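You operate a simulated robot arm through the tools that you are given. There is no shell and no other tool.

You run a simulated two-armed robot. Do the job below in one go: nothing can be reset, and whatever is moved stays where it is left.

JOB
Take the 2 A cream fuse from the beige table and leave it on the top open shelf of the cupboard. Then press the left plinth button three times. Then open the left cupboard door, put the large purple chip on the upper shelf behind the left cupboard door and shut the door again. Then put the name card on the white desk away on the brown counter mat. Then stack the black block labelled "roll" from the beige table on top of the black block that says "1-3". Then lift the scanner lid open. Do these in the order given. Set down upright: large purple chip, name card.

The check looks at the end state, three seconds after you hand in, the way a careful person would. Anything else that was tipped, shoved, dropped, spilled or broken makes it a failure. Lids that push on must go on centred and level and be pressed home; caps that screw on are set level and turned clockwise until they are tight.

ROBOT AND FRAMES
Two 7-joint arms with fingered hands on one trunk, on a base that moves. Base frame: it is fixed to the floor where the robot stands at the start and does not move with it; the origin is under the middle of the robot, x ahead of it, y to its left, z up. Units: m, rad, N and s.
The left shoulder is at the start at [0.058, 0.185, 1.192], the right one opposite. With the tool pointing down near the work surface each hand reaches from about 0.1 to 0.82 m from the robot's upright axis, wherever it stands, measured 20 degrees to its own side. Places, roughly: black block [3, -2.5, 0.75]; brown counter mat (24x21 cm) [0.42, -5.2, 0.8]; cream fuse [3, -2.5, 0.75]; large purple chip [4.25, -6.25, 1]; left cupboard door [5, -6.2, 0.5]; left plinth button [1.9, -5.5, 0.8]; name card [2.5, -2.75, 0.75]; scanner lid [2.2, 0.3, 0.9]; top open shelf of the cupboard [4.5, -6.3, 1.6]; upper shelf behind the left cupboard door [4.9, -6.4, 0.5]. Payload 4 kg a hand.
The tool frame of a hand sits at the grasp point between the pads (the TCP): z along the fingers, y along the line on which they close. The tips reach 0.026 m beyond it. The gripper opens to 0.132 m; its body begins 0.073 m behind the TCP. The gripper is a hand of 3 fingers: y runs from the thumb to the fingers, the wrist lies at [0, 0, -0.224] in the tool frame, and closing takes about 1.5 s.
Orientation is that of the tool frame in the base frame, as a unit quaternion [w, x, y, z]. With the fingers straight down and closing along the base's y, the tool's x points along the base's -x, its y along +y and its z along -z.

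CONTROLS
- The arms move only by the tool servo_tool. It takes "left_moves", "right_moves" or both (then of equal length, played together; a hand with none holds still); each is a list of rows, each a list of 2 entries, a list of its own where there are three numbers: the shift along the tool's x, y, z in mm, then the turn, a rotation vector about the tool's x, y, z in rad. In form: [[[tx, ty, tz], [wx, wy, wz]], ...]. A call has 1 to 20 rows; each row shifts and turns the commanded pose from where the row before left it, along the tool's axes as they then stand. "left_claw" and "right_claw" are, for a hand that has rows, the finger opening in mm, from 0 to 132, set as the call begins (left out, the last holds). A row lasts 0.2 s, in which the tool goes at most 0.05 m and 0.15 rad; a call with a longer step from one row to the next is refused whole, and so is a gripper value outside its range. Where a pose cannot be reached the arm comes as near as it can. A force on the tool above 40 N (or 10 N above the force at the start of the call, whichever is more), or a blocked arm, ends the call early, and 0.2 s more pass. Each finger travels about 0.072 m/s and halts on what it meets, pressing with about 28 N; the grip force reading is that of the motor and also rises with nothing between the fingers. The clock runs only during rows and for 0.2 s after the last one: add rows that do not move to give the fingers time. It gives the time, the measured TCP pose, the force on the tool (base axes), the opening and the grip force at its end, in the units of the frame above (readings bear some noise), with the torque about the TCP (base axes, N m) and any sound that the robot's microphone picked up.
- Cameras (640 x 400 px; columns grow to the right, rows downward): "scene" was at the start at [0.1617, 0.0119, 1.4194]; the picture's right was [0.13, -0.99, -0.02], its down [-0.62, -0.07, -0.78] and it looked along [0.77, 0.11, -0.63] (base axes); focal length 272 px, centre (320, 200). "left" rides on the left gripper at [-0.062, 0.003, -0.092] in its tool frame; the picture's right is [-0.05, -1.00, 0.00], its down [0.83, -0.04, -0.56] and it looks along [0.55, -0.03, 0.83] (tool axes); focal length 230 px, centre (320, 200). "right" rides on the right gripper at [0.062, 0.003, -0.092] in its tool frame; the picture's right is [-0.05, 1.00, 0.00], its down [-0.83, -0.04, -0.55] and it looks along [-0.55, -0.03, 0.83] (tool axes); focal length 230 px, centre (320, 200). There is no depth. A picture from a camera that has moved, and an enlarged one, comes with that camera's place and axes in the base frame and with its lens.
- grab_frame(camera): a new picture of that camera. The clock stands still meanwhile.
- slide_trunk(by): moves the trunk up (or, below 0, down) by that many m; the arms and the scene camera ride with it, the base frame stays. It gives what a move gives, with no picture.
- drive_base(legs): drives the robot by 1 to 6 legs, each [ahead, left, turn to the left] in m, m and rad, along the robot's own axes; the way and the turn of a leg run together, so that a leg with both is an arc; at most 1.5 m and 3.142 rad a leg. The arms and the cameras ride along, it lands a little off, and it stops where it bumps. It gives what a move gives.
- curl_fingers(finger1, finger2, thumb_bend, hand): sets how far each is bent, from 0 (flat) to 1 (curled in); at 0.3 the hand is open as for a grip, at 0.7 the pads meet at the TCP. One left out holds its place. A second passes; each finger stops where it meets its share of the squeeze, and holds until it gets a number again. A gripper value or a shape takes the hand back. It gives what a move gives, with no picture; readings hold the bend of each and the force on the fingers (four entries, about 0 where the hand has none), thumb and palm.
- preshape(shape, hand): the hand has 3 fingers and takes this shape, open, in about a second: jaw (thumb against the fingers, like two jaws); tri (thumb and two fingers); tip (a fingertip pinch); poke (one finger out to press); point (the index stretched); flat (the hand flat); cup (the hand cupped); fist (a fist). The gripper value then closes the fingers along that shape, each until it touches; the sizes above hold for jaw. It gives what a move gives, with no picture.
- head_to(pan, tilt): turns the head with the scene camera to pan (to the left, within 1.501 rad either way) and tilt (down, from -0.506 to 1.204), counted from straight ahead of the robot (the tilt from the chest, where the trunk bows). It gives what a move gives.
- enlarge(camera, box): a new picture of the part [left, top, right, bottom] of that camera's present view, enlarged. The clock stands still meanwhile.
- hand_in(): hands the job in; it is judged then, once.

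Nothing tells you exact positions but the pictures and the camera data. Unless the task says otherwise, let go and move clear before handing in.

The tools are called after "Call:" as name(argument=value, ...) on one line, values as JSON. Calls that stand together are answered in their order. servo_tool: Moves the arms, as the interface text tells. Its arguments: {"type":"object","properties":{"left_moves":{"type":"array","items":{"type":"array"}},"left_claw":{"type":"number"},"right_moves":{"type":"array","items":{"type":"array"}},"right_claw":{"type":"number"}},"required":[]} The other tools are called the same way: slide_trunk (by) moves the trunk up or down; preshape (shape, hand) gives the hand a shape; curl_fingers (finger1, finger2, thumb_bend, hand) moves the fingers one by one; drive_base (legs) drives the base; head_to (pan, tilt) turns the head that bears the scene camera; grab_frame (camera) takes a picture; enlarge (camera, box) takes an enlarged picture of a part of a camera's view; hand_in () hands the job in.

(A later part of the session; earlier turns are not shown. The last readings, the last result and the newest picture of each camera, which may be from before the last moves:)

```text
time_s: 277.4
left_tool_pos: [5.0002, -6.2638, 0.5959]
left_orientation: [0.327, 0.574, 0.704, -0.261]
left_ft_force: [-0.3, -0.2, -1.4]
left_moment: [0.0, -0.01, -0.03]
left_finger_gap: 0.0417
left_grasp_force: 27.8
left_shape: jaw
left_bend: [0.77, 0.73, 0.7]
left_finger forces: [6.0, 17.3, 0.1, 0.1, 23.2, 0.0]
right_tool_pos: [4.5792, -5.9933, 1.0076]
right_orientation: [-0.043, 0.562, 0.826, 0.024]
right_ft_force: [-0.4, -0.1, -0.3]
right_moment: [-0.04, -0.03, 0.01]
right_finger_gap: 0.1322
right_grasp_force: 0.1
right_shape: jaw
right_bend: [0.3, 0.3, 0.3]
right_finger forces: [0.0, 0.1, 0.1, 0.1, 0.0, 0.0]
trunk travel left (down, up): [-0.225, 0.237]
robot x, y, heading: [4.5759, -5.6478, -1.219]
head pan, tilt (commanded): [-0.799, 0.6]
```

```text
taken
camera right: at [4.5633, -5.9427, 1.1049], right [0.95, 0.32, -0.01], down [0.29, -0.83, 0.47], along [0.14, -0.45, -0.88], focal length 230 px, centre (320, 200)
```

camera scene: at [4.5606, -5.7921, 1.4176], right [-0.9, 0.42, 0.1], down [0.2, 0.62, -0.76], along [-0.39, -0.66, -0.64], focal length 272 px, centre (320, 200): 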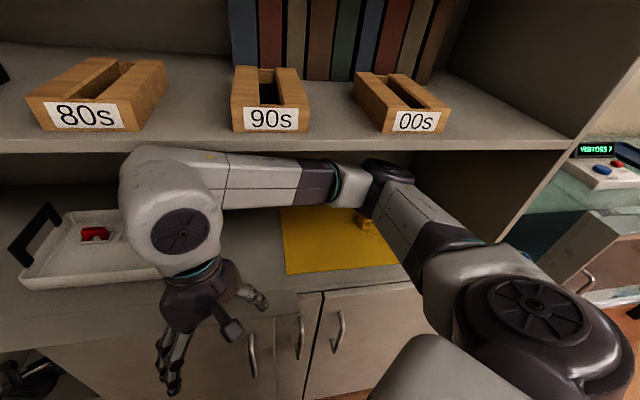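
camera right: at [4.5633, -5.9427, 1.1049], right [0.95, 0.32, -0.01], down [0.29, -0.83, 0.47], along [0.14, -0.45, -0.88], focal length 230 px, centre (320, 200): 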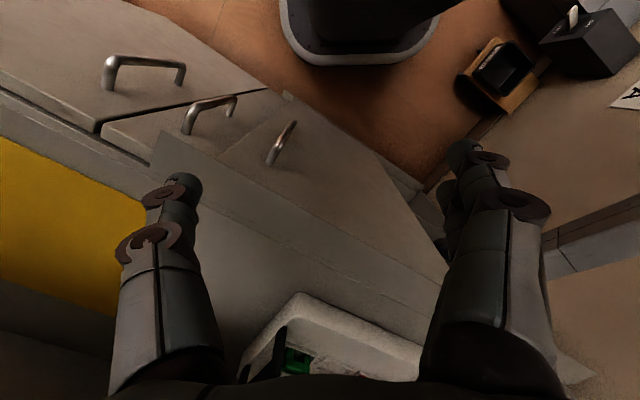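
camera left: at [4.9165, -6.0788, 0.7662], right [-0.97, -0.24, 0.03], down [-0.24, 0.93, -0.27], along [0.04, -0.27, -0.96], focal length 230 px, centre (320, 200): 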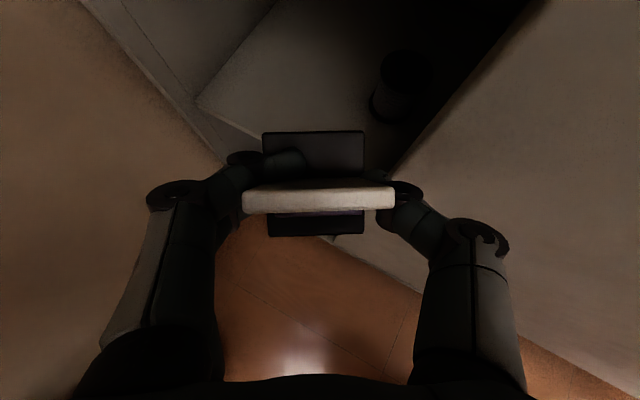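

The right elbow is just touching the rigid middle shelf edge — nothing displaced. The chip is over its spot (ec 6.326, nc −4.918); I'll lower it in small steps until it touches.

Call:
servo_tool(left_moves=[[[4.5, 0, 3.9], [0, 0, 0]], [[4.5, 0, 3.9], [0, 0, 0]], [[3, 0, 2.6], [0, 0, 0]], [[2.3, 0, 2], [0, 0, 0]], [[2.3, 0, 2], [0, 0, 0]], [[0, 0, 0], [0, 0, 0]]])

Call:
enlarge(camera="left", box=[80, 0, 560, 300])

```text
time_s: 278.8
left_tool_pos: [5.002, -6.2648, 0.5742]
left_orientation: [0.327, 0.574, 0.704, -0.261]
left_ft_force: [-0.9, 0.1, -0.9]
left_moment: [0.01, 0.0, -0.02]
left_finger_gap: 0.0416
left_grasp_force: 27.9
left_shape: jaw
left_bend: [0.77, 0.73, 0.7]
left_finger forces: [6.0, 17.3, 0.1, 0.0, 23.3, 0.1]
right_tool_pos: [4.579, -5.9931, 1.007]
right_orientation: [-0.043, 0.562, 0.826, 0.023]
right_ft_force: [0.2, 0.7, 0.5]
right_moment: [-0.03, -0.01, -0.01]
right_finger_gap: 0.132
right_grasp_force: 0.0
right_shape: jaw
right_bend: [0.3, 0.3, 0.3]
right_finger forces: [0.1, 0.0, 0.1, 0.0, 0.1, 0.1]
trunk travel left (down, up): [-0.225, 0.237]
robot x, y, heading: [4.577, -5.648, -1.219]
head pan, tilt (commanded): [-0.799, 0.6]
```

```text
1.33 times, centred on (320, 150) of left
camera zoom: at [4.9989, -6.2338, 0.6805], right [-0.97, -0.24, 0.03], down [-0.24, 0.93, -0.27], along [0.04, -0.27, -0.96], focal length 307 px, centre (320, 267)
```

zoom: 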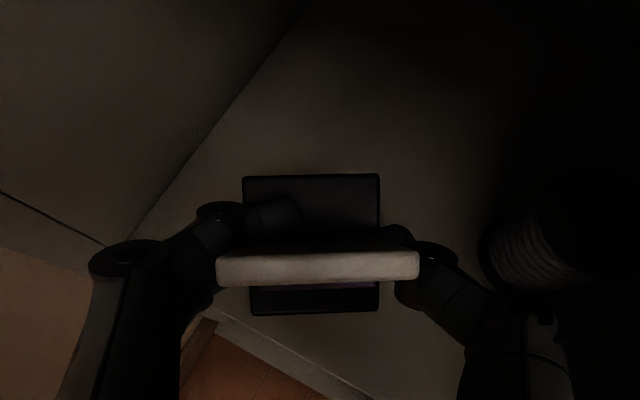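

Not touching yet; continuing downward in small steps.

Call:
servo_tool(left_moves=[[[2.3, 0, 2], [0, 0, 0]], [[2.3, 0, 2], [0, 0, 0]], [[1.5, 0, 1.3], [0, 0, 0]], [[1.5, 0, 1.3], [0, 0, 0]], [[1.5, 0, 1.3], [0, 0, 0]], [[0, 0, 0], [0, 0, 0]]])

Call:
enlarge(camera="left", box=[80, 0, 560, 300])

```text
time_s: 280.2
left_tool_pos: [5.0015, -6.2638, 0.5628]
left_orientation: [0.327, 0.573, 0.704, -0.261]
left_ft_force: [-0.2, 0.6, -1.1]
left_moment: [0.01, 0.03, 0.04]
left_finger_gap: 0.0417
left_grasp_force: 28.0
left_shape: jaw
left_bend: [0.77, 0.73, 0.7]
left_finger forces: [5.8, 17.3, 0.0, 0.0, 23.2, 0.1]
right_tool_pos: [4.5779, -5.9925, 1.0076]
right_orientation: [-0.043, 0.562, 0.826, 0.024]
right_ft_force: [-0.1, 0.5, -0.8]
right_moment: [0.01, 0.0, -0.02]
right_finger_gap: 0.1318
right_grasp_force: 0.1
right_shape: jaw
right_bend: [0.3, 0.3, 0.3]
right_finger forces: [0.0, 0.1, 0.0, 0.0, 0.0, 0.1]
trunk travel left (down, up): [-0.225, 0.237]
robot x, y, heading: [4.5755, -5.6497, -1.216]
head pan, tilt (commanded): [-0.799, 0.6]
```

```text
1.33 times, centred on (320, 150) of left
camera zoom: at [4.9994, -6.2336, 0.669], right [-0.97, -0.24, 0.03], down [-0.24, 0.93, -0.27], along [0.04, -0.27, -0.96], focal length 307 px, centre (320, 267)
```

zoom: 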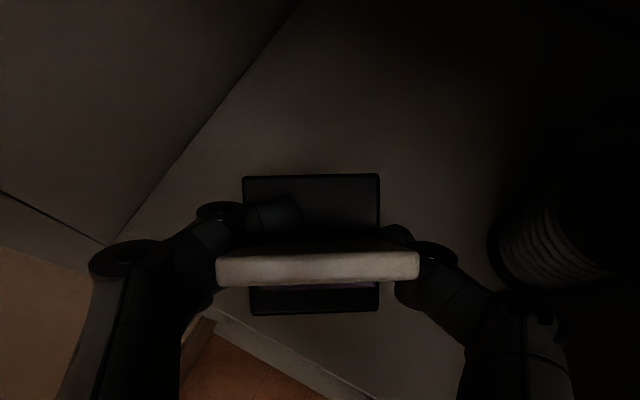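

Still above the shelf; the spool is ~25 mm from the thumb, so I'll open only a little later. Continuing down.

Call:
servo_tool(left_moves=[[[2.3, 0, 2], [0, 0, 0]], [[2.3, 0, 2], [0, 0, 0]], [[1.5, 0, 1.3], [0, 0, 0]], [[1.5, 0, 1.3], [0, 0, 0]], [[1.5, 0, 1.3], [0, 0, 0]], [[0, 0, 0], [0, 0, 0]]])

Call:
enlarge(camera="left", box=[80, 0, 560, 300])

```text
time_s: 281.6
left_tool_pos: [5.0027, -6.2635, 0.5491]
left_orientation: [0.328, 0.573, 0.704, -0.261]
left_ft_force: [0.4, 0.0, -0.7]
left_moment: [0.04, 0.01, -0.02]
left_finger_gap: 0.042
left_grasp_force: 28.0
left_shape: jaw
left_bend: [0.77, 0.73, 0.7]
left_finger forces: [5.9, 17.3, 0.1, 0.1, 23.2, 0.0]
right_tool_pos: [4.5784, -5.9925, 1.0074]
right_orientation: [-0.043, 0.562, 0.826, 0.023]
right_ft_force: [0.1, -0.2, 0.5]
right_moment: [-0.02, 0.0, -0.01]
right_finger_gap: 0.1318
right_grasp_force: 0.1
right_shape: jaw
right_bend: [0.3, 0.3, 0.3]
right_finger forces: [0.0, 0.0, 0.1, 0.0, 0.1, 0.0]
trunk travel left (down, up): [-0.225, 0.237]
robot x, y, heading: [4.5716, -5.646, -1.217]
head pan, tilt (commanded): [-0.799, 0.6]
```

```text
1.33 times, centred on (320, 150) of left
camera zoom: at [4.9996, -6.2335, 0.656], right [-0.97, -0.24, 0.03], down [-0.24, 0.93, -0.27], along [0.04, -0.27, -0.96], focal length 307 px, centre (320, 267)
```

zoom: 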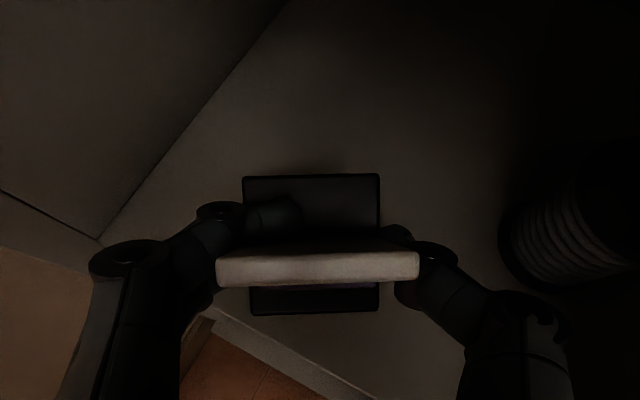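

Triangulating the shelf corner gives the shelf at z≈0.475 with front edge nc≈−4.887. I'll go 15 mm deeper and continue lowering.

Call:
servo_tool(left_moves=[[[-4.9, 0, 5.7], [0, 0, 0]], [[-4.9, 0, 5.7], [0, 0, 0]], [[3.8, 0, 3.3], [0, 0, 0]], [[3.8, 0, 3.3], [0, 0, 0]], [[2.3, 0, 2], [0, 0, 0]], [[1.5, 0, 1.3], [0, 0, 0]], [[0, 0, 0], [0, 0, 0]]])

Call:
servo_tool(left_moves=[[[1.5, 0, 1.3], [0, 0, 0]], [[1.5, 0, 1.3], [0, 0, 0]], [[1.5, 0, 1.3], [0, 0, 0]], [[0, 0, 0], [0, 0, 0]]])

Call:
enlarge(camera="left", box=[80, 0, 560, 300])

```text
time_s: 283.2
left_tool_pos: [4.9932, -6.2631, 0.5328]
left_orientation: [0.328, 0.573, 0.705, -0.261]
left_ft_force: [-0.5, 0.3, -0.6]
left_moment: [0.0, 0.01, 0.0]
left_finger_gap: 0.0421
left_grasp_force: 28.2
left_shape: jaw
left_bend: [0.77, 0.73, 0.7]
left_finger forces: [5.7, 17.3, 0.1, 0.0, 23.1, 0.0]
left hand out of reach, approached as far as the arm can: row 1, 2, 4, 5
right_tool_pos: [4.579, -5.9922, 1.0082]
right_orientation: [-0.043, 0.561, 0.826, 0.024]
right_ft_force: [0.0, 0.4, -0.3]
right_moment: [0.0, 0.01, 0.04]
right_finger_gap: 0.1319
right_grasp_force: 0.0
right_shape: jaw
right_bend: [0.3, 0.3, 0.3]
right_finger forces: [0.1, 0.1, 0.1, 0.0, 0.0, 0.0]
trunk travel left (down, up): [-0.225, 0.237]
robot x, y, heading: [4.5713, -5.6482, -1.218]
head pan, tilt (commanded): [-0.799, 0.6]
```

```text
time_s: 284.2
left_tool_pos: [4.9929, -6.2613, 0.5309]
left_orientation: [0.327, 0.574, 0.704, -0.261]
left_ft_force: [-0.6, -0.5, 0.0]
left_moment: [-0.01, 0.01, 0.01]
left_finger_gap: 0.0419
left_grasp_force: 28.2
left_shape: jaw
left_bend: [0.77, 0.73, 0.7]
left_finger forces: [5.7, 17.3, 0.1, 0.0, 23.1, 0.0]
left hand out of reach, approached as far as the arm can: row 2
right_tool_pos: [4.5794, -5.9931, 1.0068]
right_orientation: [-0.042, 0.561, 0.826, 0.023]
right_ft_force: [0.3, 0.0, 0.0]
right_moment: [-0.04, -0.01, 0.01]
right_finger_gap: 0.1317
right_grasp_force: 0.0
right_shape: jaw
right_bend: [0.3, 0.3, 0.3]
right_finger forces: [0.0, 0.0, 0.1, 0.0, 0.0, 0.0]
trunk travel left (down, up): [-0.225, 0.237]
robot x, y, heading: [4.5712, -5.6482, -1.218]
head pan, tilt (commanded): [-0.799, 0.6]
```

```text
1.33 times, centred on (320, 150) of left
camera zoom: at [4.99, -6.2321, 0.6393], right [-0.97, -0.24, 0.03], down [-0.24, 0.93, -0.27], along [0.04, -0.27, -0.96], focal length 307 px, centre (320, 267)
```

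zoom: 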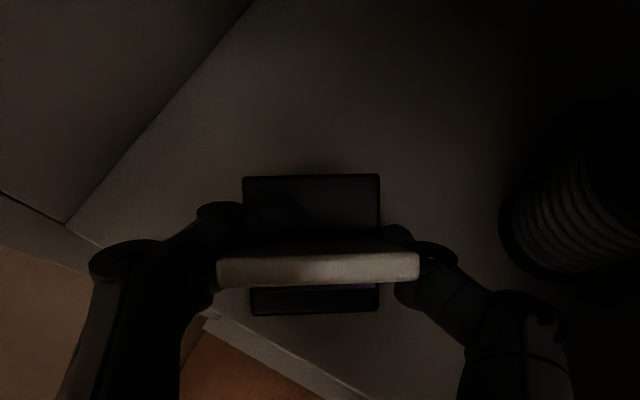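

The arm is at its reach limit, but the chip is 2–3 cm inside the shelf edge. I'll lower the rest with the trunk in small amounts.

Call:
slide_trunk(by=-0.01)

Call:
enlarge(camera="left", box=[80, 0, 560, 300])

```text
time_s: 284.8
left_tool_pos: [4.9931, -6.2646, 0.5219]
left_orientation: [0.328, 0.573, 0.705, -0.26]
left_ft_force: [-0.4, 0.4, -0.5]
left_moment: [0.03, -0.01, -0.01]
left_finger_gap: 0.0417
left_grasp_force: 27.9
left_shape: jaw
left_bend: [0.77, 0.73, 0.7]
left_finger forces: [5.6, 17.3, 0.0, 0.0, 23.0, 0.0]
right_tool_pos: [4.5805, -5.9958, 0.9973]
right_orientation: [-0.044, 0.561, 0.826, 0.024]
right_ft_force: [-0.4, -0.1, 0.1]
right_moment: [-0.02, 0.0, -0.01]
right_finger_gap: 0.1319
right_grasp_force: 0.0
right_shape: jaw
right_bend: [0.3, 0.3, 0.3]
right_finger forces: [0.1, 0.0, 0.0, 0.0, 0.0, 0.0]
trunk travel left (down, up): [-0.215, 0.247]
robot x, y, heading: [4.5734, -5.6447, -1.219]
head pan, tilt (commanded): [-0.799, 0.6]
```

```text
1.33 times, centred on (320, 150) of left
camera zoom: at [4.9903, -6.2347, 0.6277], right [-0.97, -0.24, 0.03], down [-0.24, 0.93, -0.27], along [0.04, -0.27, -0.96], focal length 307 px, centre (320, 267)
```

zoom: 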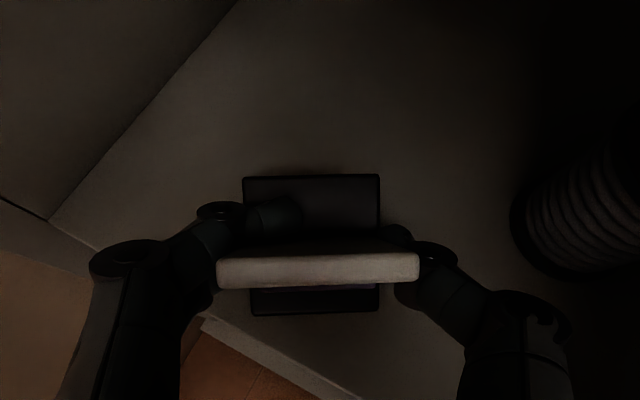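

No contact yet at 0.522. Another small trunk step down.

Call:
slide_trunk(by=-0.008)

Call:
slide_trunk(by=-0.006)

Call:
enlarge(camera="left", box=[80, 0, 560, 300])

```text
time_s: 285.4
left_tool_pos: [4.9928, -6.2641, 0.5129]
left_orientation: [0.328, 0.572, 0.705, -0.26]
left_ft_force: [-0.5, 0.2, -1.2]
left_moment: [0.05, 0.03, 0.0]
left_finger_gap: 0.0418
left_grasp_force: 28.0
left_shape: jaw
left_bend: [0.77, 0.73, 0.7]
left_finger forces: [5.6, 17.3, 0.0, 0.1, 23.0, 0.0]
right_tool_pos: [4.5798, -5.9942, 0.9897]
right_orientation: [-0.042, 0.562, 0.826, 0.025]
right_ft_force: [-0.8, 0.1, 0.7]
right_moment: [-0.03, 0.03, 0.0]
right_finger_gap: 0.1318
right_grasp_force: 0.1
right_shape: jaw
right_bend: [0.3, 0.3, 0.3]
right_finger forces: [0.0, 0.0, 0.1, 0.0, 0.0, 0.0]
trunk travel left (down, up): [-0.207, 0.255]
robot x, y, heading: [4.5731, -5.6495, -1.219]
head pan, tilt (commanded): [-0.799, 0.6]
```

```text
time_s: 285.9
left_tool_pos: [4.993, -6.2643, 0.5073]
left_orientation: [0.328, 0.573, 0.705, -0.261]
left_ft_force: [0.2, -0.4, -0.5]
left_moment: [0.0, -0.01, -0.01]
left_finger_gap: 0.0417
left_grasp_force: 28.0
left_shape: jaw
left_bend: [0.77, 0.73, 0.71]
left_finger forces: [6.1, 17.5, 0.1, 0.0, 22.8, 0.1]
right_tool_pos: [4.5781, -5.9936, 0.9838]
right_orientation: [-0.042, 0.561, 0.826, 0.025]
right_ft_force: [0.6, 0.5, 0.4]
right_moment: [-0.04, 0.01, -0.01]
right_finger_gap: 0.1318
right_grasp_force: 0.1
right_shape: jaw
right_bend: [0.3, 0.3, 0.3]
right_finger forces: [0.1, 0.1, 0.0, 0.1, 0.0, 0.0]
trunk travel left (down, up): [-0.201, 0.261]
robot x, y, heading: [4.577, -5.6466, -1.222]
head pan, tilt (commanded): [-0.799, 0.6]
```

```text
1.33 times, centred on (320, 150) of left
camera zoom: at [4.99, -6.2336, 0.6137], right [-0.97, -0.24, 0.03], down [-0.24, 0.93, -0.27], along [0.04, -0.27, -0.96], focal length 307 px, centre (320, 267)
```

zoom: 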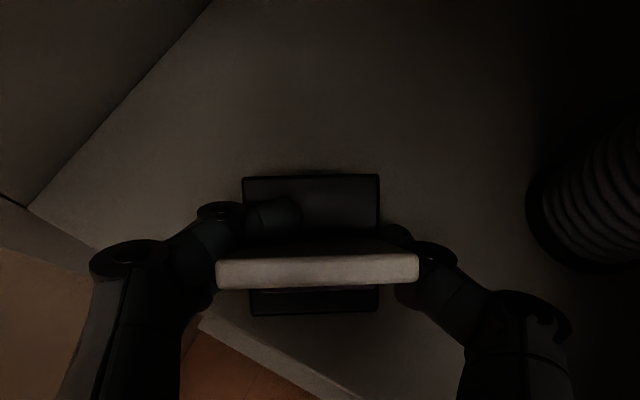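

First light contact (the plate starts to straighten). I'll go on lowering a few mm so the base settles flat.

Call:
slide_trunk(by=-0.006)

Call:
enlarge(camera="left", box=[80, 0, 560, 300])

Call:
slide_trunk(by=-0.006)

Call:
enlarge(camera="left", box=[80, 0, 560, 300])

```text
time_s: 286.5
left_tool_pos: [4.9934, -6.2648, 0.5046]
left_orientation: [0.33, 0.572, 0.704, -0.262]
left_ft_force: [1.8, -2.0, 17.3]
left_moment: [0.09, -0.26, -0.1]
left_finger_gap: 0.0423
left_grasp_force: 28.1
left_shape: jaw
left_bend: [0.76, 0.74, 0.71]
left_finger forces: [15.5, 18.4, 0.0, 0.1, 24.3, 0.1]
right_tool_pos: [4.5779, -5.9935, 0.9775]
right_orientation: [-0.042, 0.562, 0.826, 0.024]
right_ft_force: [0.0, -0.2, -0.2]
right_moment: [0.0, -0.02, -0.01]
right_finger_gap: 0.1319
right_grasp_force: 0.0
right_shape: jaw
right_bend: [0.3, 0.3, 0.3]
right_finger forces: [0.0, 0.0, 0.0, 0.1, 0.0, 0.0]
trunk travel left (down, up): [-0.195, 0.267]
robot x, y, heading: [4.5769, -5.649, -1.214]
head pan, tilt (commanded): [-0.799, 0.6]
```

```text
1.33 times, centred on (320, 150) of left
camera zoom: at [4.9901, -6.235, 0.6114], right [-0.97, -0.24, 0.03], down [-0.24, 0.93, -0.28], along [0.04, -0.28, -0.96], focal length 307 px, centre (320, 267)
```

zoom: 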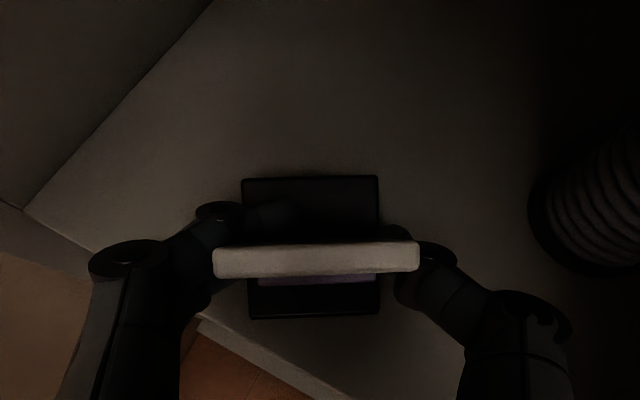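

```text
time_s: 287.0
left_tool_pos: [4.9935, -6.2686, 0.5024]
left_orientation: [0.332, 0.572, 0.703, -0.263]
left_ft_force: [3.1, -7.8, 33.6]
left_moment: [0.18, -0.53, -0.28]
left_finger_gap: 0.0427
left_grasp_force: 28.1
left_shape: jaw
left_bend: [0.76, 0.74, 0.72]
left_finger forces: [26.4, 19.4, 0.1, 0.0, 25.6, 0.0]
right_tool_pos: [4.5781, -5.9925, 0.9716]
right_orientation: [-0.041, 0.561, 0.826, 0.024]
right_ft_force: [0.1, -0.8, -0.6]
right_moment: [-0.02, 0.04, 0.03]
right_finger_gap: 0.1322
right_grasp_force: 0.0
right_shape: jaw
right_bend: [0.3, 0.3, 0.3]
right_finger forces: [0.0, 0.0, 0.0, 0.0, 0.0, 0.1]
trunk travel left (down, up): [-0.189, 0.273]
robot x, y, heading: [4.5721, -5.6485, -1.217]
head pan, tilt (commanded): [-0.799, 0.6]
```

```text
1.33 times, centred on (320, 150) of left
camera zoom: at [4.9899, -6.2369, 0.609], right [-0.97, -0.24, 0.03], down [-0.24, 0.93, -0.28], along [0.04, -0.28, -0.96], focal length 307 px, centre (320, 267)
```

zoom: 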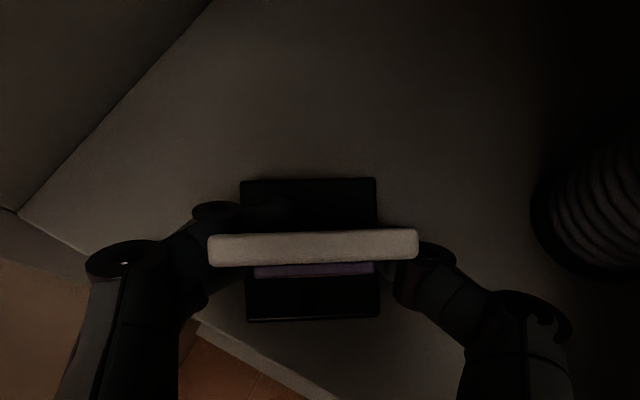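

The base is now pressed on the shelf (33 N) and the plate has straightened. I'll open the fingers to let go.

Call:
servo_tool(left_moves=[[[0, 0, 0], [0, 0, 0]], [[0, 0, 0], [0, 0, 0]], [[0, 0, 0], [0, 0, 0]]], left_claw=62)

Call:
enlarge(camera="left", box=[80, 0, 560, 300])

```text
time_s: 287.8
left_tool_pos: [4.9932, -6.2634, 0.4929]
left_orientation: [0.326, 0.574, 0.705, -0.259]
left_ft_force: [-0.7, 0.6, -0.1]
left_moment: [-0.01, 0.02, -0.01]
left_finger_gap: 0.0614
left_grasp_force: 0.1
left_shape: jaw
left_bend: [0.73, 0.73, 0.7]
left_finger forces: [0.1, 0.1, 0.0, 0.2, 0.0, 0.0]
right_tool_pos: [4.5792, -5.9941, 0.97]
right_orientation: [-0.044, 0.561, 0.827, 0.024]
right_ft_force: [0.1, -0.1, -0.1]
right_moment: [0.0, 0.02, 0.02]
right_finger_gap: 0.132
right_grasp_force: 0.1
right_shape: jaw
right_bend: [0.3, 0.3, 0.3]
right_finger forces: [0.0, 0.0, 0.0, 0.1, 0.0, 0.0]
trunk travel left (down, up): [-0.189, 0.273]
robot x, y, heading: [4.5713, -5.6491, -1.217]
head pan, tilt (commanded): [-0.799, 0.6]
```

```text
1.33 times, centred on (320, 150) of left
camera zoom: at [4.9904, -6.2329, 0.5997], right [-0.97, -0.24, 0.03], down [-0.24, 0.93, -0.27], along [0.04, -0.27, -0.96], focal length 307 px, centre (320, 267)
```

zoom: 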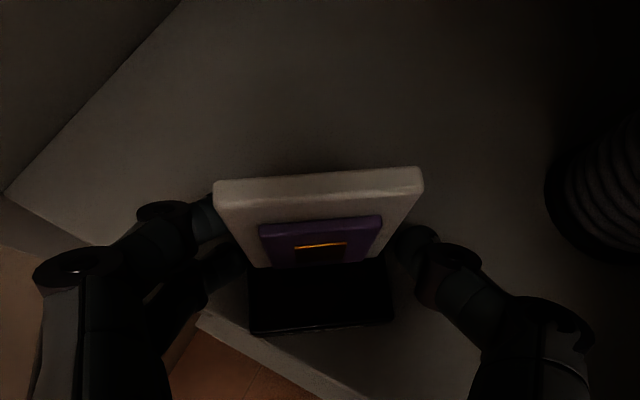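

The chip stands upright on the upper shelf. I'll open a bit more and withdraw the hand along its axis, then back the base out.

Call:
servo_tool(left_moves=[[[0, 0, 0], [0, 0, 0]], [[0, 0, 0], [0, 0, 0]], [[0, 0, -10], [0, 0, 0]], [[0, 0, -15], [0, 0, 0]], [[0, 0, -20], [0, 0, 0]], [[0, 0, -25], [0, 0, 0]], [[0, 0, 0], [0, 0, 0]]], left_claw=80)

Call:
enlarge(camera="left", box=[80, 0, 560, 300])

```text
time_s: 289.4
left_tool_pos: [4.9829, -6.2131, 0.5403]
left_orientation: [0.327, 0.573, 0.706, -0.26]
left_ft_force: [0.1, 0.3, -0.2]
left_moment: [0.01, -0.03, -0.02]
left_finger_gap: 0.0798
left_grasp_force: 0.0
left_shape: jaw
left_bend: [0.71, 0.71, 0.71]
left_finger forces: [0.0, 0.0, 0.1, 0.0, 0.0, 0.0]
left hand out of reach, approached as far as the arm can: row 3
right_tool_pos: [4.5789, -5.9954, 0.9702]
right_orientation: [-0.043, 0.561, 0.826, 0.025]
right_ft_force: [0.1, 0.6, 0.0]
right_moment: [-0.01, 0.0, 0.02]
right_finger_gap: 0.1318
right_grasp_force: 0.1
right_shape: jaw
right_bend: [0.3, 0.3, 0.3]
right_finger forces: [0.1, 0.0, 0.0, 0.1, 0.0, 0.0]
trunk travel left (down, up): [-0.189, 0.273]
robot x, y, heading: [4.576, -5.6459, -1.22]
head pan, tilt (commanded): [-0.799, 0.6]
```

```text
1.33 times, centred on (320, 150) of left
camera zoom: at [4.9804, -6.1831, 0.6483], right [-0.97, -0.24, 0.03], down [-0.24, 0.93, -0.27], along [0.04, -0.27, -0.96], focal length 307 px, centre (320, 267)
```

zoom: 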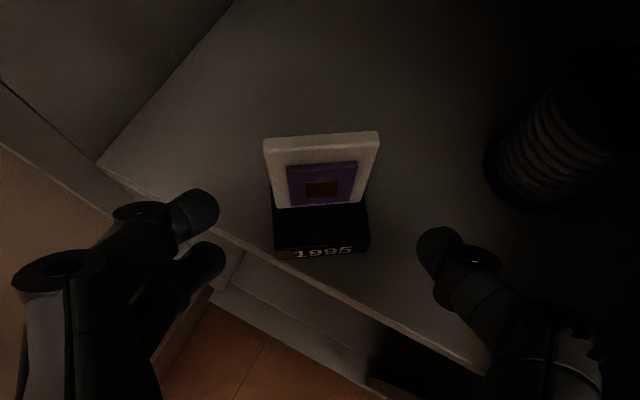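

The chip stands upright on the shelf (its near corner just at the front edge, centre ~4 cm in). I'd like a safer margin, so first I'll back the hand out a little, narrow the fingers and take a good look.

Call:
servo_tool(left_moves=[[[0, 0, -10], [0, 0, 0]], [[0, 8, -10], [0, 0, 0]], [[0, 8, 0], [0, 0, 0]], [[0, 0, 0], [0, 0, 0]], [[0, 0, 0], [0, 0, 0]]], left_claw=20)

Call:
enlarge(camera="left", box=[160, 50, 480, 250])

```text
time_s: 290.6
left_tool_pos: [4.9941, -6.1938, 0.554]
left_orientation: [0.327, 0.573, 0.705, -0.261]
left_ft_force: [0.1, 0.2, 0.1]
left_moment: [0.01, -0.01, 0.05]
left_finger_gap: 0.0206
left_grasp_force: 0.0
left_shape: jaw
left_bend: [0.73, 0.73, 0.7]
left_finger forces: [0.1, 0.0, 0.1, 0.1, 0.1, 0.1]
right_tool_pos: [4.5806, -5.9941, 0.9694]
right_orientation: [-0.044, 0.561, 0.826, 0.024]
right_ft_force: [0.6, 0.0, 0.9]
right_moment: [0.04, 0.0, 0.01]
right_finger_gap: 0.1318
right_grasp_force: 0.0
right_shape: jaw
right_bend: [0.3, 0.3, 0.3]
right_finger forces: [0.0, 0.1, 0.0, 0.1, 0.0, 0.0]
trunk travel left (down, up): [-0.189, 0.273]
robot x, y, heading: [4.5749, -5.6477, -1.221]
head pan, tilt (commanded): [-0.799, 0.6]
```

```text
2.00 times, centred on (320, 150) of left
camera zoom: at [4.992, -6.1647, 0.66], right [-0.97, -0.24, 0.03], down [-0.24, 0.93, -0.27], along [0.04, -0.27, -0.96], focal length 460 px, centre (320, 300)
```

zoom: 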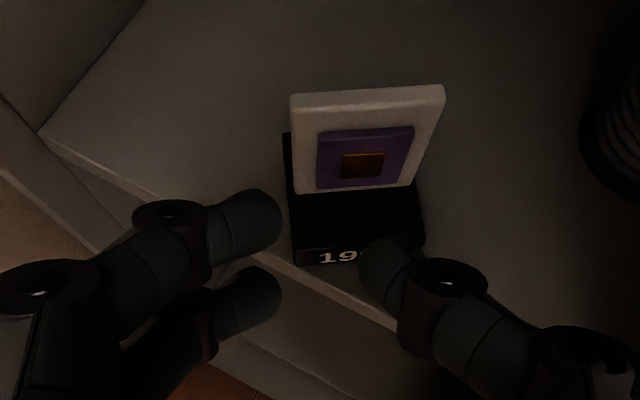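

The chip is stable, upright and well supported; pushing it would only risk tipping it, so I leave it. I'll back out diagonally and go to the handle to shut the door.

Call:
drive_base(legs=[[-0.3, 0, 0]])

Call:
slide_trunk(by=0.036)

Call:
head_to(pan=0.0, tilt=0.7)

Call:
grab_frame(camera="scene")

Call:
enlarge(camera="scene", box=[200, 100, 440, 300])

```text
time_s: 292.7
left_tool_pos: [4.8902, -5.9138, 0.5534]
left_orientation: [0.327, 0.574, 0.704, -0.261]
left_ft_force: [1.8, -0.4, 0.0]
left_moment: [-0.01, 0.01, 0.02]
left_finger_gap: 0.0203
left_grasp_force: 0.1
left_shape: jaw
left_bend: [0.73, 0.73, 0.7]
left_finger forces: [0.0, 0.0, 0.0, 0.1, 0.0, 0.0]
right_tool_pos: [4.4751, -5.7115, 0.9692]
right_orientation: [-0.044, 0.562, 0.826, 0.024]
right_ft_force: [0.6, -0.4, 0.1]
right_moment: [0.01, -0.02, -0.01]
right_finger_gap: 0.132
right_grasp_force: 0.0
right_shape: jaw
right_bend: [0.3, 0.3, 0.3]
right_finger forces: [0.0, 0.1, 0.0, 0.1, 0.0, 0.0]
trunk travel left (down, up): [-0.189, 0.273]
robot x, y, heading: [4.4715, -5.3613, -1.222]
head pan, tilt (commanded): [-0.799, 0.6]
```

```text
time_s: 293.5
left_tool_pos: [4.8905, -5.9134, 0.5885]
left_orientation: [0.326, 0.574, 0.705, -0.259]
left_ft_force: [-0.3, -0.3, -0.5]
left_moment: [0.01, 0.02, 0.03]
left_finger_gap: 0.0202
left_grasp_force: 0.0
left_shape: jaw
left_bend: [0.73, 0.73, 0.7]
left_finger forces: [0.0, 0.1, 0.0, 0.0, 0.0, 0.0]
right_tool_pos: [4.476, -5.7126, 1.0055]
right_orientation: [-0.044, 0.561, 0.826, 0.025]
right_ft_force: [0.0, -1.0, 0.1]
right_moment: [0.03, 0.01, -0.01]
right_finger_gap: 0.1321
right_grasp_force: 0.1
right_shape: jaw
right_bend: [0.3, 0.3, 0.3]
right_finger forces: [0.0, 0.0, 0.0, 0.1, 0.0, 0.0]
trunk travel left (down, up): [-0.225, 0.237]
robot x, y, heading: [4.4719, -5.3639, -1.219]
head pan, tilt (commanded): [-0.799, 0.6]
```

```text
time_s: 294.6
left_tool_pos: [4.8895, -5.9142, 0.5889]
left_orientation: [0.327, 0.574, 0.704, -0.261]
left_ft_force: [-0.4, -1.0, -0.2]
left_moment: [0.01, -0.02, 0.03]
left_finger_gap: 0.0204
left_grasp_force: 0.1
left_shape: jaw
left_bend: [0.73, 0.73, 0.7]
left_finger forces: [0.0, 0.1, 0.0, 0.1, 0.0, 0.1]
right_tool_pos: [4.4739, -5.713, 1.0064]
right_orientation: [-0.044, 0.561, 0.826, 0.023]
right_ft_force: [0.3, -0.5, -0.6]
right_moment: [0.0, -0.02, -0.02]
right_finger_gap: 0.1318
right_grasp_force: 0.0
right_shape: jaw
right_bend: [0.3, 0.3, 0.3]
right_finger forces: [0.1, 0.0, 0.0, 0.1, 0.1, 0.0]
trunk travel left (down, up): [-0.225, 0.237]
robot x, y, heading: [4.4695, -5.3637, -1.228]
head pan, tilt (commanded): [0.0, 0.7]
```

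```text
taken
camera scene: at [4.5237, -5.5107, 1.4056], right [-0.94, -0.34, 0.0], down [-0.26, 0.7, -0.66], along [0.23, -0.62, -0.75], focal length 272 px, centre (320, 200)
```

scene: 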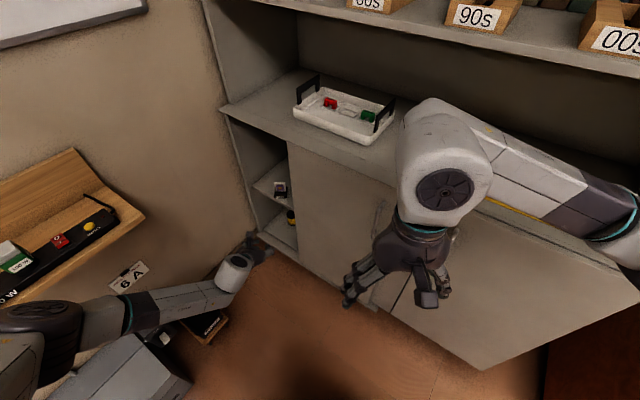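

```text
2.00 times, centred on (320, 200) of scene
camera zoom: at [4.5237, -5.5107, 1.4056], right [-0.94, -0.34, 0.0], down [-0.26, 0.7, -0.66], along [0.23, -0.62, -0.75], focal length 544 px, centre (320, 200)
```

zoom: 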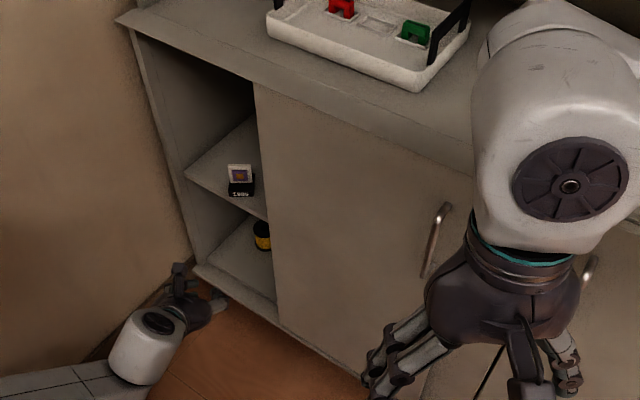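

The chip is clearly upright on the upper shelf. Now to shut the sliding door: I'll back up, square up, and bring the left hand to the handle at about (4.534, −6.035).

Call:
drive_base(legs=[[-0.2, 0, 0], [0, 0, -0.42]])

Call:
servo_tool(left_moves=[[[-28, 0, -24.5], [0, 0, 0]], [[-28, 0, -24.5], [0, 0, 0]], [[-28, 0, -24.5], [0, 0, 0]], [[-28, 0, -24.5], [0, 0, 0]], [[0, 0, 0], [0, 0, 0]]], left_claw=75)

Call:
head_to(pan=0.2, tilt=0.7)

Call:
grab_frame(camera="scene")

Call:
grab_frame(camera="left")

```text
time_s: 297.4
left_tool_pos: [4.5618, -5.8479, 0.5893]
left_orientation: [0.266, 0.707, 0.57, -0.323]
left_ft_force: [1.0, -0.2, -0.4]
left_moment: [0.04, 0.02, -0.02]
left_finger_gap: 0.0203
left_grasp_force: 0.1
left_shape: jaw
left_bend: [0.73, 0.73, 0.7]
left_finger forces: [0.1, 0.1, 0.0, 0.0, 0.0, 0.0]
right_tool_pos: [4.2642, -5.4959, 1.0055]
right_orientation: [-0.038, 0.721, 0.691, 0.033]
right_ft_force: [0.4, 0.8, -1.1]
right_moment: [0.0, -0.01, -0.03]
right_finger_gap: 0.1317
right_grasp_force: 0.1
right_shape: jaw
right_bend: [0.3, 0.3, 0.3]
right_finger forces: [0.0, 0.1, 0.1, 0.0, 0.0, 0.0]
trunk travel left (down, up): [-0.225, 0.237]
robot x, y, heading: [4.3995, -5.1786, -1.634]
head pan, tilt (commanded): [0.0, 0.7]
```

```text
time_s: 298.6
left_tool_pos: [4.5612, -5.8459, 0.7392]
left_orientation: [0.266, 0.708, 0.57, -0.322]
left_ft_force: [0.1, 0.5, -0.8]
left_moment: [0.0, -0.01, 0.0]
left_finger_gap: 0.0744
left_grasp_force: 0.1
left_shape: jaw
left_bend: [0.72, 0.72, 0.7]
left_finger forces: [0.1, 0.0, 0.1, 0.0, 0.1, 0.0]
right_tool_pos: [4.2642, -5.4959, 1.007]
right_orientation: [-0.037, 0.721, 0.691, 0.034]
right_ft_force: [-0.3, -0.3, 0.0]
right_moment: [0.01, -0.01, 0.0]
right_finger_gap: 0.1317
right_grasp_force: 0.1
right_shape: jaw
right_bend: [0.3, 0.3, 0.3]
right_finger forces: [0.0, 0.1, 0.0, 0.0, 0.0, 0.0]
trunk travel left (down, up): [-0.225, 0.237]
robot x, y, heading: [4.3983, -5.1779, -1.636]
head pan, tilt (commanded): [0.0, 0.7]
```

```text
time_s: 299.4
left_tool_pos: [4.5607, -5.8465, 0.7381]
left_orientation: [0.265, 0.708, 0.57, -0.323]
left_ft_force: [0.1, 0.0, 0.0]
left_moment: [0.03, -0.01, 0.0]
left_finger_gap: 0.0745
left_grasp_force: 0.0
left_shape: jaw
left_bend: [0.72, 0.72, 0.7]
left_finger forces: [0.1, 0.1, 0.0, 0.0, 0.1, 0.0]
right_tool_pos: [4.264, -5.4954, 1.0063]
right_orientation: [-0.038, 0.721, 0.691, 0.033]
right_ft_force: [0.6, 0.2, 0.0]
right_moment: [-0.04, 0.03, -0.01]
right_finger_gap: 0.1318
right_grasp_force: 0.0
right_shape: jaw
right_bend: [0.3, 0.3, 0.3]
right_finger forces: [0.0, 0.0, 0.0, 0.1, 0.0, 0.1]
trunk travel left (down, up): [-0.225, 0.237]
robot x, y, heading: [4.4018, -5.1754, -1.632]
head pan, tilt (commanded): [0.201, 0.7]
```

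```text
taken
camera scene: at [4.4077, -5.33, 1.4058], right [-0.99, -0.13, -0.03], down [-0.08, 0.74, -0.67], along [0.11, -0.66, -0.75], focal length 272 px, centre (320, 200)
```

scene: 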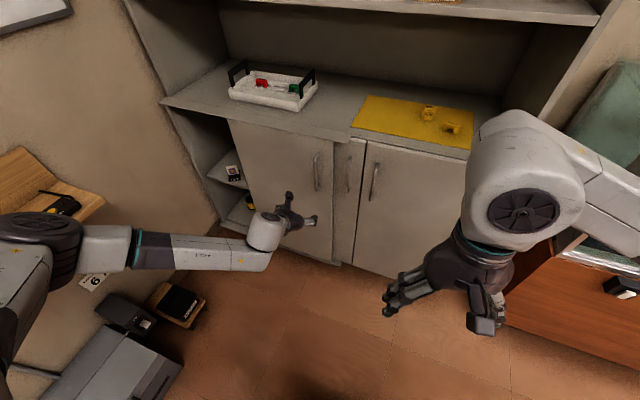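

```text
taken
camera left: at [4.5708, -5.8173, 0.8453], right [-0.98, 0.18, 0.03], down [0.16, 0.95, -0.27], along [-0.08, -0.26, -0.96], focal length 230 px, centre (320, 200)
```

left: 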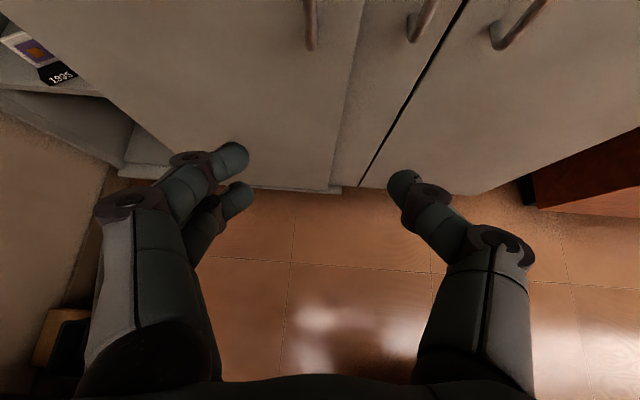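

The bar is 187 mm ahead and 14 mm left of the hand. I'll drive up 0.13 m, then close in with the arm so the fingers straddle the bar.

Call:
drive_base(legs=[[0.125, 0.02, 0]])

Call:
grab_frame(camera="left")

```text
time_s: 300.6
left_tool_pos: [4.5729, -5.9718, 0.7388]
left_orientation: [0.265, 0.708, 0.569, -0.323]
left_ft_force: [-0.7, 0.1, -0.4]
left_moment: [-0.03, 0.0, -0.05]
left_finger_gap: 0.0744
left_grasp_force: 0.1
left_shape: jaw
left_bend: [0.72, 0.72, 0.7]
left_finger forces: [0.0, 0.0, 0.1, 0.0, 0.0, 0.0]
right_tool_pos: [4.2763, -5.6206, 1.0072]
right_orientation: [-0.037, 0.721, 0.692, 0.032]
right_ft_force: [-0.7, 0.1, 0.7]
right_moment: [0.0, 0.02, 0.02]
right_finger_gap: 0.132
right_grasp_force: 0.1
right_shape: jaw
right_bend: [0.3, 0.3, 0.3]
right_finger forces: [0.1, 0.0, 0.1, 0.0, 0.0, 0.0]
trunk travel left (down, up): [-0.225, 0.237]
robot x, y, heading: [4.4115, -5.3013, -1.634]
head pan, tilt (commanded): [0.201, 0.7]
```

```text
taken
camera left: at [4.5826, -5.9412, 0.8454], right [-0.98, 0.18, 0.03], down [0.16, 0.95, -0.27], along [-0.08, -0.26, -0.96], focal length 230 px, centre (320, 200)
```

left: 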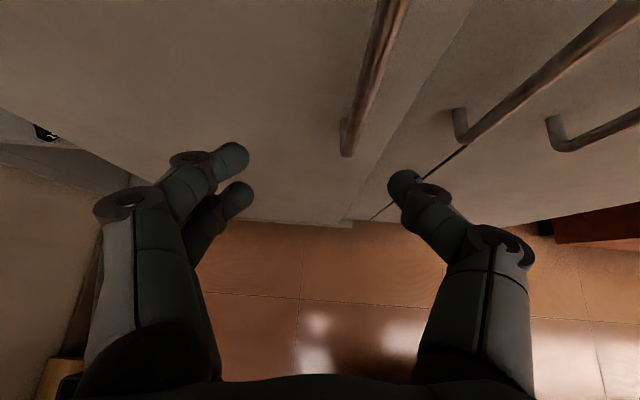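

The bar is 66 mm ahead and 24 mm to the right. I'll shift right 15 mm, move in 60 mm so the thumb is on the bar's right side.

Call:
servo_tool(left_moves=[[[0, -15, 0], [0, 0, 0]], [[-10, 0, 11.5], [0, 0, 0]], [[-10, 0, 11.5], [0, 0, 0]], [[-10, 0, 11.5], [0, 0, 0]], [[-9, 0, 11], [0, 0, 0]], [[0, 0, 0], [0, 0, 0]]])

Call:
grab_frame(camera="left")

```text
time_s: 302.0
left_tool_pos: [4.5453, -6.0262, 0.7395]
left_orientation: [0.265, 0.708, 0.57, -0.323]
left_ft_force: [0.0, 0.7, 0.0]
left_moment: [0.01, 0.01, 0.02]
left_finger_gap: 0.0743
left_grasp_force: 0.1
left_shape: jaw
left_bend: [0.72, 0.72, 0.7]
left_finger forces: [0.1, 0.0, 0.0, 0.1, 0.1, 0.1]
right_tool_pos: [4.2761, -5.6178, 1.0064]
right_orientation: [-0.038, 0.72, 0.692, 0.033]
right_ft_force: [-0.5, 0.6, -0.1]
right_moment: [-0.02, -0.02, -0.01]
right_finger_gap: 0.1317
right_grasp_force: 0.1
right_shape: jaw
right_bend: [0.3, 0.3, 0.3]
right_finger forces: [0.0, 0.0, 0.0, 0.0, 0.0, 0.0]
trunk travel left (down, up): [-0.225, 0.237]
robot x, y, heading: [4.4106, -5.3008, -1.639]
head pan, tilt (commanded): [0.201, 0.7]
```

```text
taken
camera left: at [4.5556, -5.9979, 0.8451], right [-0.98, 0.18, 0.03], down [0.16, 0.95, -0.27], along [-0.08, -0.26, -0.96], focal length 230 px, centre (320, 200)
```

left: 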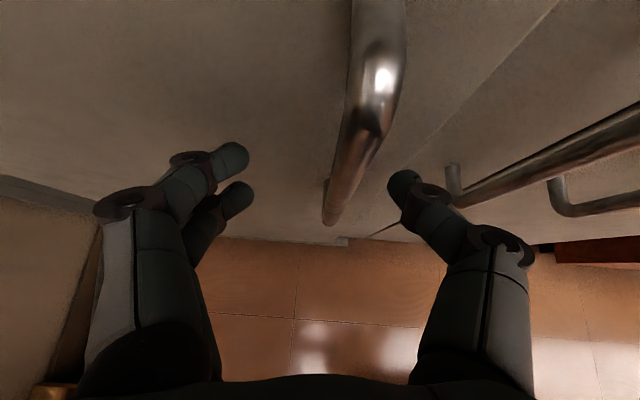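

The bar is between fingers and thumb. I'll close loosely and slide the door left: first with the arm ~100 mm.

Call:
servo_tool(left_moves=[[[0, 0, 0], [0, 0, 0]], [[0, 0, 0], [0, 0, 0]], [[0, 0, 0], [0, 0, 0]], [[-0.5, 14, 0.6], [0, 0, 0]], [[-0.5, 14, 0.6], [0, 0, 0]], [[-0.5, 14, 0.6], [0, 0, 0]], [[-0.5, 14, 0.6], [0, 0, 0]], [[-0.5, 14, 0.6], [0, 0, 0]], [[-0.5, 14, 0.6], [0, 0, 0]], [[-0.5, 14, 0.6], [0, 0, 0]], [[0, 0, 0], [0, 0, 0]]], left_claw=32)

Call:
grab_frame(camera="left")

Call:
grab_frame(camera="scene")

```text
time_s: 304.4
left_tool_pos: [4.6411, -6.052, 0.7396]
left_orientation: [0.266, 0.707, 0.57, -0.322]
left_ft_force: [-0.6, -0.2, -0.4]
left_moment: [0.0, 0.04, 0.02]
left_finger_gap: 0.0321
left_grasp_force: 0.1
left_shape: jaw
left_bend: [0.73, 0.73, 0.7]
left_finger forces: [0.1, 0.0, 0.0, 0.1, 0.0, 0.0]
right_tool_pos: [4.2766, -5.6197, 1.0069]
right_orientation: [-0.038, 0.721, 0.691, 0.032]
right_ft_force: [1.2, 0.1, 0.7]
right_moment: [0.02, -0.02, -0.01]
right_finger_gap: 0.1322
right_grasp_force: 0.1
right_shape: jaw
right_bend: [0.3, 0.3, 0.3]
right_finger forces: [0.0, 0.1, 0.0, 0.0, 0.1, 0.1]
trunk travel left (down, up): [-0.225, 0.237]
robot x, y, heading: [4.4131, -5.3036, -1.638]
head pan, tilt (commanded): [0.201, 0.7]
```

```text
taken
camera left: at [4.6513, -6.0224, 0.8465], right [-0.98, 0.18, 0.03], down [0.16, 0.95, -0.27], along [-0.08, -0.26, -0.96], focal length 230 px, centre (320, 200)
```

left: 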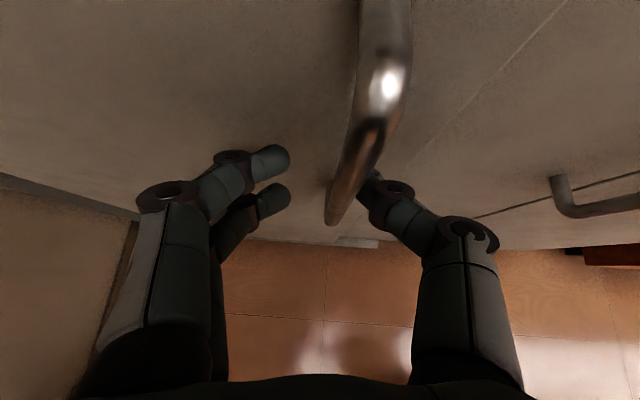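

```text
taken
camera scene: at [4.4199, -5.454, 1.4058], right [-0.99, -0.13, -0.03], down [-0.08, 0.74, -0.67], along [0.11, -0.66, -0.75], focal length 272 px, centre (320, 200)
```

scene: 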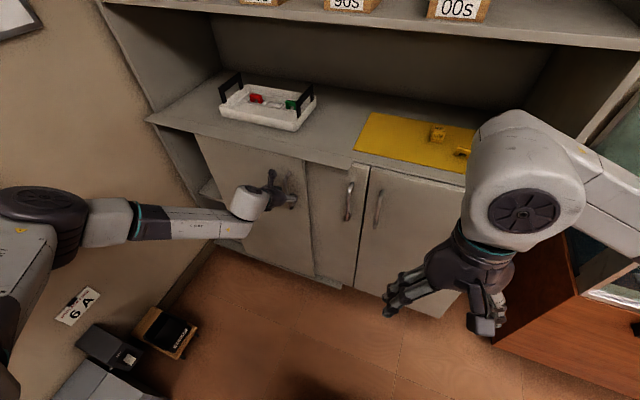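

The door follows smoothly. I'll carry on with the base 0.1 m left and then the arm again.

Call:
drive_base(legs=[[0, 0.1, 0]])

Call:
servo_tool(left_moves=[[[-0.5, 12, 0.6], [0, 0, 0]], [[-0.5, 12, 0.6], [0, 0, 0]], [[-0.5, 12, 0.6], [0, 0, 0]], [[-0.5, 12, 0.6], [0, 0, 0]], [[-0.5, 12, 0.6], [0, 0, 0]], [[-0.5, 12, 0.6], [0, 0, 0]], [[-0.5, 12, 0.6], [0, 0, 0]], [[0, 0, 0], [0, 0, 0]]])

Call:
grab_frame(camera="left")

Call:
grab_frame(camera="scene")

```text
time_s: 305.6
left_tool_pos: [4.7368, -6.0591, 0.7397]
left_orientation: [0.265, 0.708, 0.569, -0.324]
left_ft_force: [0.6, 1.2, 0.3]
left_moment: [0.02, -0.02, -0.04]
left_finger_gap: 0.0322
left_grasp_force: 0.0
left_shape: jaw
left_bend: [0.73, 0.73, 0.7]
left_finger forces: [0.0, 0.0, 0.1, 0.0, 0.0, 0.0]
right_tool_pos: [4.3745, -5.6256, 1.0065]
right_orientation: [-0.038, 0.721, 0.691, 0.033]
right_ft_force: [-0.2, 0.6, 0.2]
right_moment: [0.04, -0.01, 0.0]
right_finger_gap: 0.1321
right_grasp_force: 0.0
right_shape: jaw
right_bend: [0.3, 0.3, 0.3]
right_finger forces: [0.0, 0.0, 0.0, 0.1, 0.1, 0.0]
trunk travel left (down, up): [-0.225, 0.237]
robot x, y, heading: [4.5117, -5.3078, -1.642]
head pan, tilt (commanded): [0.201, 0.7]
```

```text
time_s: 307.4
left_tool_pos: [4.8201, -6.0813, 0.7409]
left_orientation: [0.266, 0.707, 0.57, -0.323]
left_ft_force: [0.6, -0.6, 0.3]
left_moment: [-0.01, 0.01, 0.0]
left_finger_gap: 0.0323
left_grasp_force: 0.0
left_shape: jaw
left_bend: [0.73, 0.73, 0.7]
left_finger forces: [0.0, 0.0, 0.0, 0.1, 0.1, 0.1]
right_tool_pos: [4.3739, -5.6252, 1.0067]
right_orientation: [-0.037, 0.722, 0.69, 0.033]
right_ft_force: [0.3, -0.8, 0.4]
right_moment: [-0.02, 0.01, -0.04]
right_finger_gap: 0.1321
right_grasp_force: 0.1
right_shape: jaw
right_bend: [0.3, 0.3, 0.3]
right_finger forces: [0.0, 0.1, 0.0, 0.0, 0.0, 0.0]
trunk travel left (down, up): [-0.225, 0.237]
robot x, y, heading: [4.5118, -5.3052, -1.633]
head pan, tilt (commanded): [0.201, 0.7]
```

```text
taken
camera left: at [4.8289, -6.0521, 0.8477], right [-0.98, 0.18, 0.03], down [0.16, 0.95, -0.27], along [-0.08, -0.26, -0.96], focal length 230 px, centre (320, 200)
```

left: 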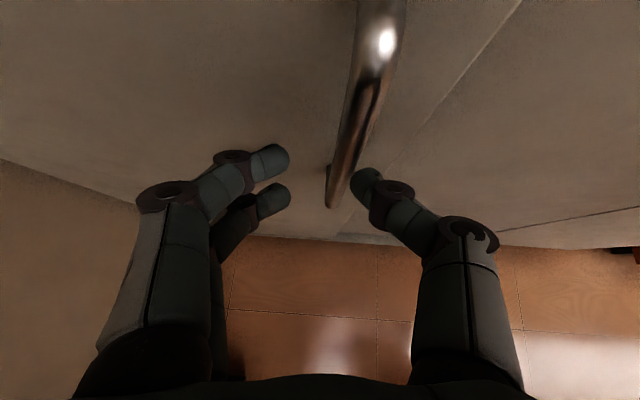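

```text
taken
camera scene: at [4.5176, -5.4607, 1.4058], right [-0.99, -0.13, -0.03], down [-0.08, 0.74, -0.67], along [0.11, -0.66, -0.75], focal length 272 px, centre (320, 200)
```

scene: 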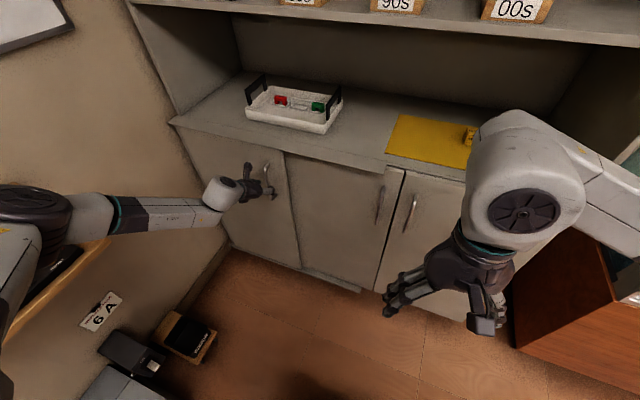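

Almost shut. I'll move in 12 mm for a firmer hold and push on left until it meets the stop.

Call:
servo_tool(left_moves=[[[-7.8, 0, 9.1], [0, 0, 0]], [[-0.3, 8, 0.4], [0, 0, 0]], [[-0.3, 8, 0.4], [0, 0, 0]], [[-0.3, 8, 0.4], [0, 0, 0]], [[-0.3, 6, 0.4], [0, 0, 0]], [[-0.3, 6, 0.4], [0, 0, 0]], [[0, 0, 0], [0, 0, 0]]])

Call:
enlarge(camera="scene", box=[160, 100, 400, 290])

```text
time_s: 309.0
left_tool_pos: [4.8505, -6.1032, 0.7407]
left_orientation: [0.265, 0.708, 0.569, -0.323]
left_ft_force: [-0.1, 0.3, 1.0]
left_moment: [0.0, -0.01, -0.03]
left_finger_gap: 0.0323
left_grasp_force: 0.0
left_shape: jaw
left_bend: [0.73, 0.73, 0.7]
left_finger forces: [0.0, 0.1, 0.0, 0.0, 0.2, 0.1]
right_tool_pos: [4.3742, -5.6244, 1.0062]
right_orientation: [-0.037, 0.721, 0.691, 0.033]
right_ft_force: [-0.5, 1.0, 0.1]
right_moment: [0.0, 0.01, 0.0]
right_finger_gap: 0.1319
right_grasp_force: 0.0
right_shape: jaw
right_bend: [0.3, 0.3, 0.3]
right_finger forces: [0.0, 0.0, 0.1, 0.0, 0.1, 0.0]
trunk travel left (down, up): [-0.225, 0.237]
robot x, y, heading: [4.513, -5.3085, -1.643]
head pan, tilt (commanded): [0.201, 0.7]
```

```text
2.11 times, centred on (280, 195) of scene
camera zoom: at [4.5177, -5.4605, 1.4058], right [-0.99, -0.13, -0.03], down [-0.08, 0.74, -0.67], along [0.11, -0.66, -0.75], focal length 573 px, centre (404, 210)
```

zoom: 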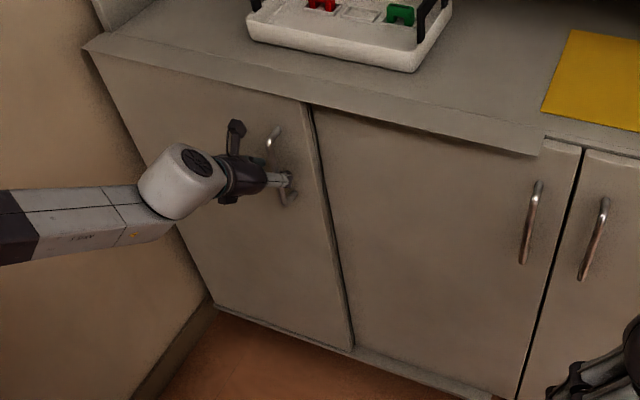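

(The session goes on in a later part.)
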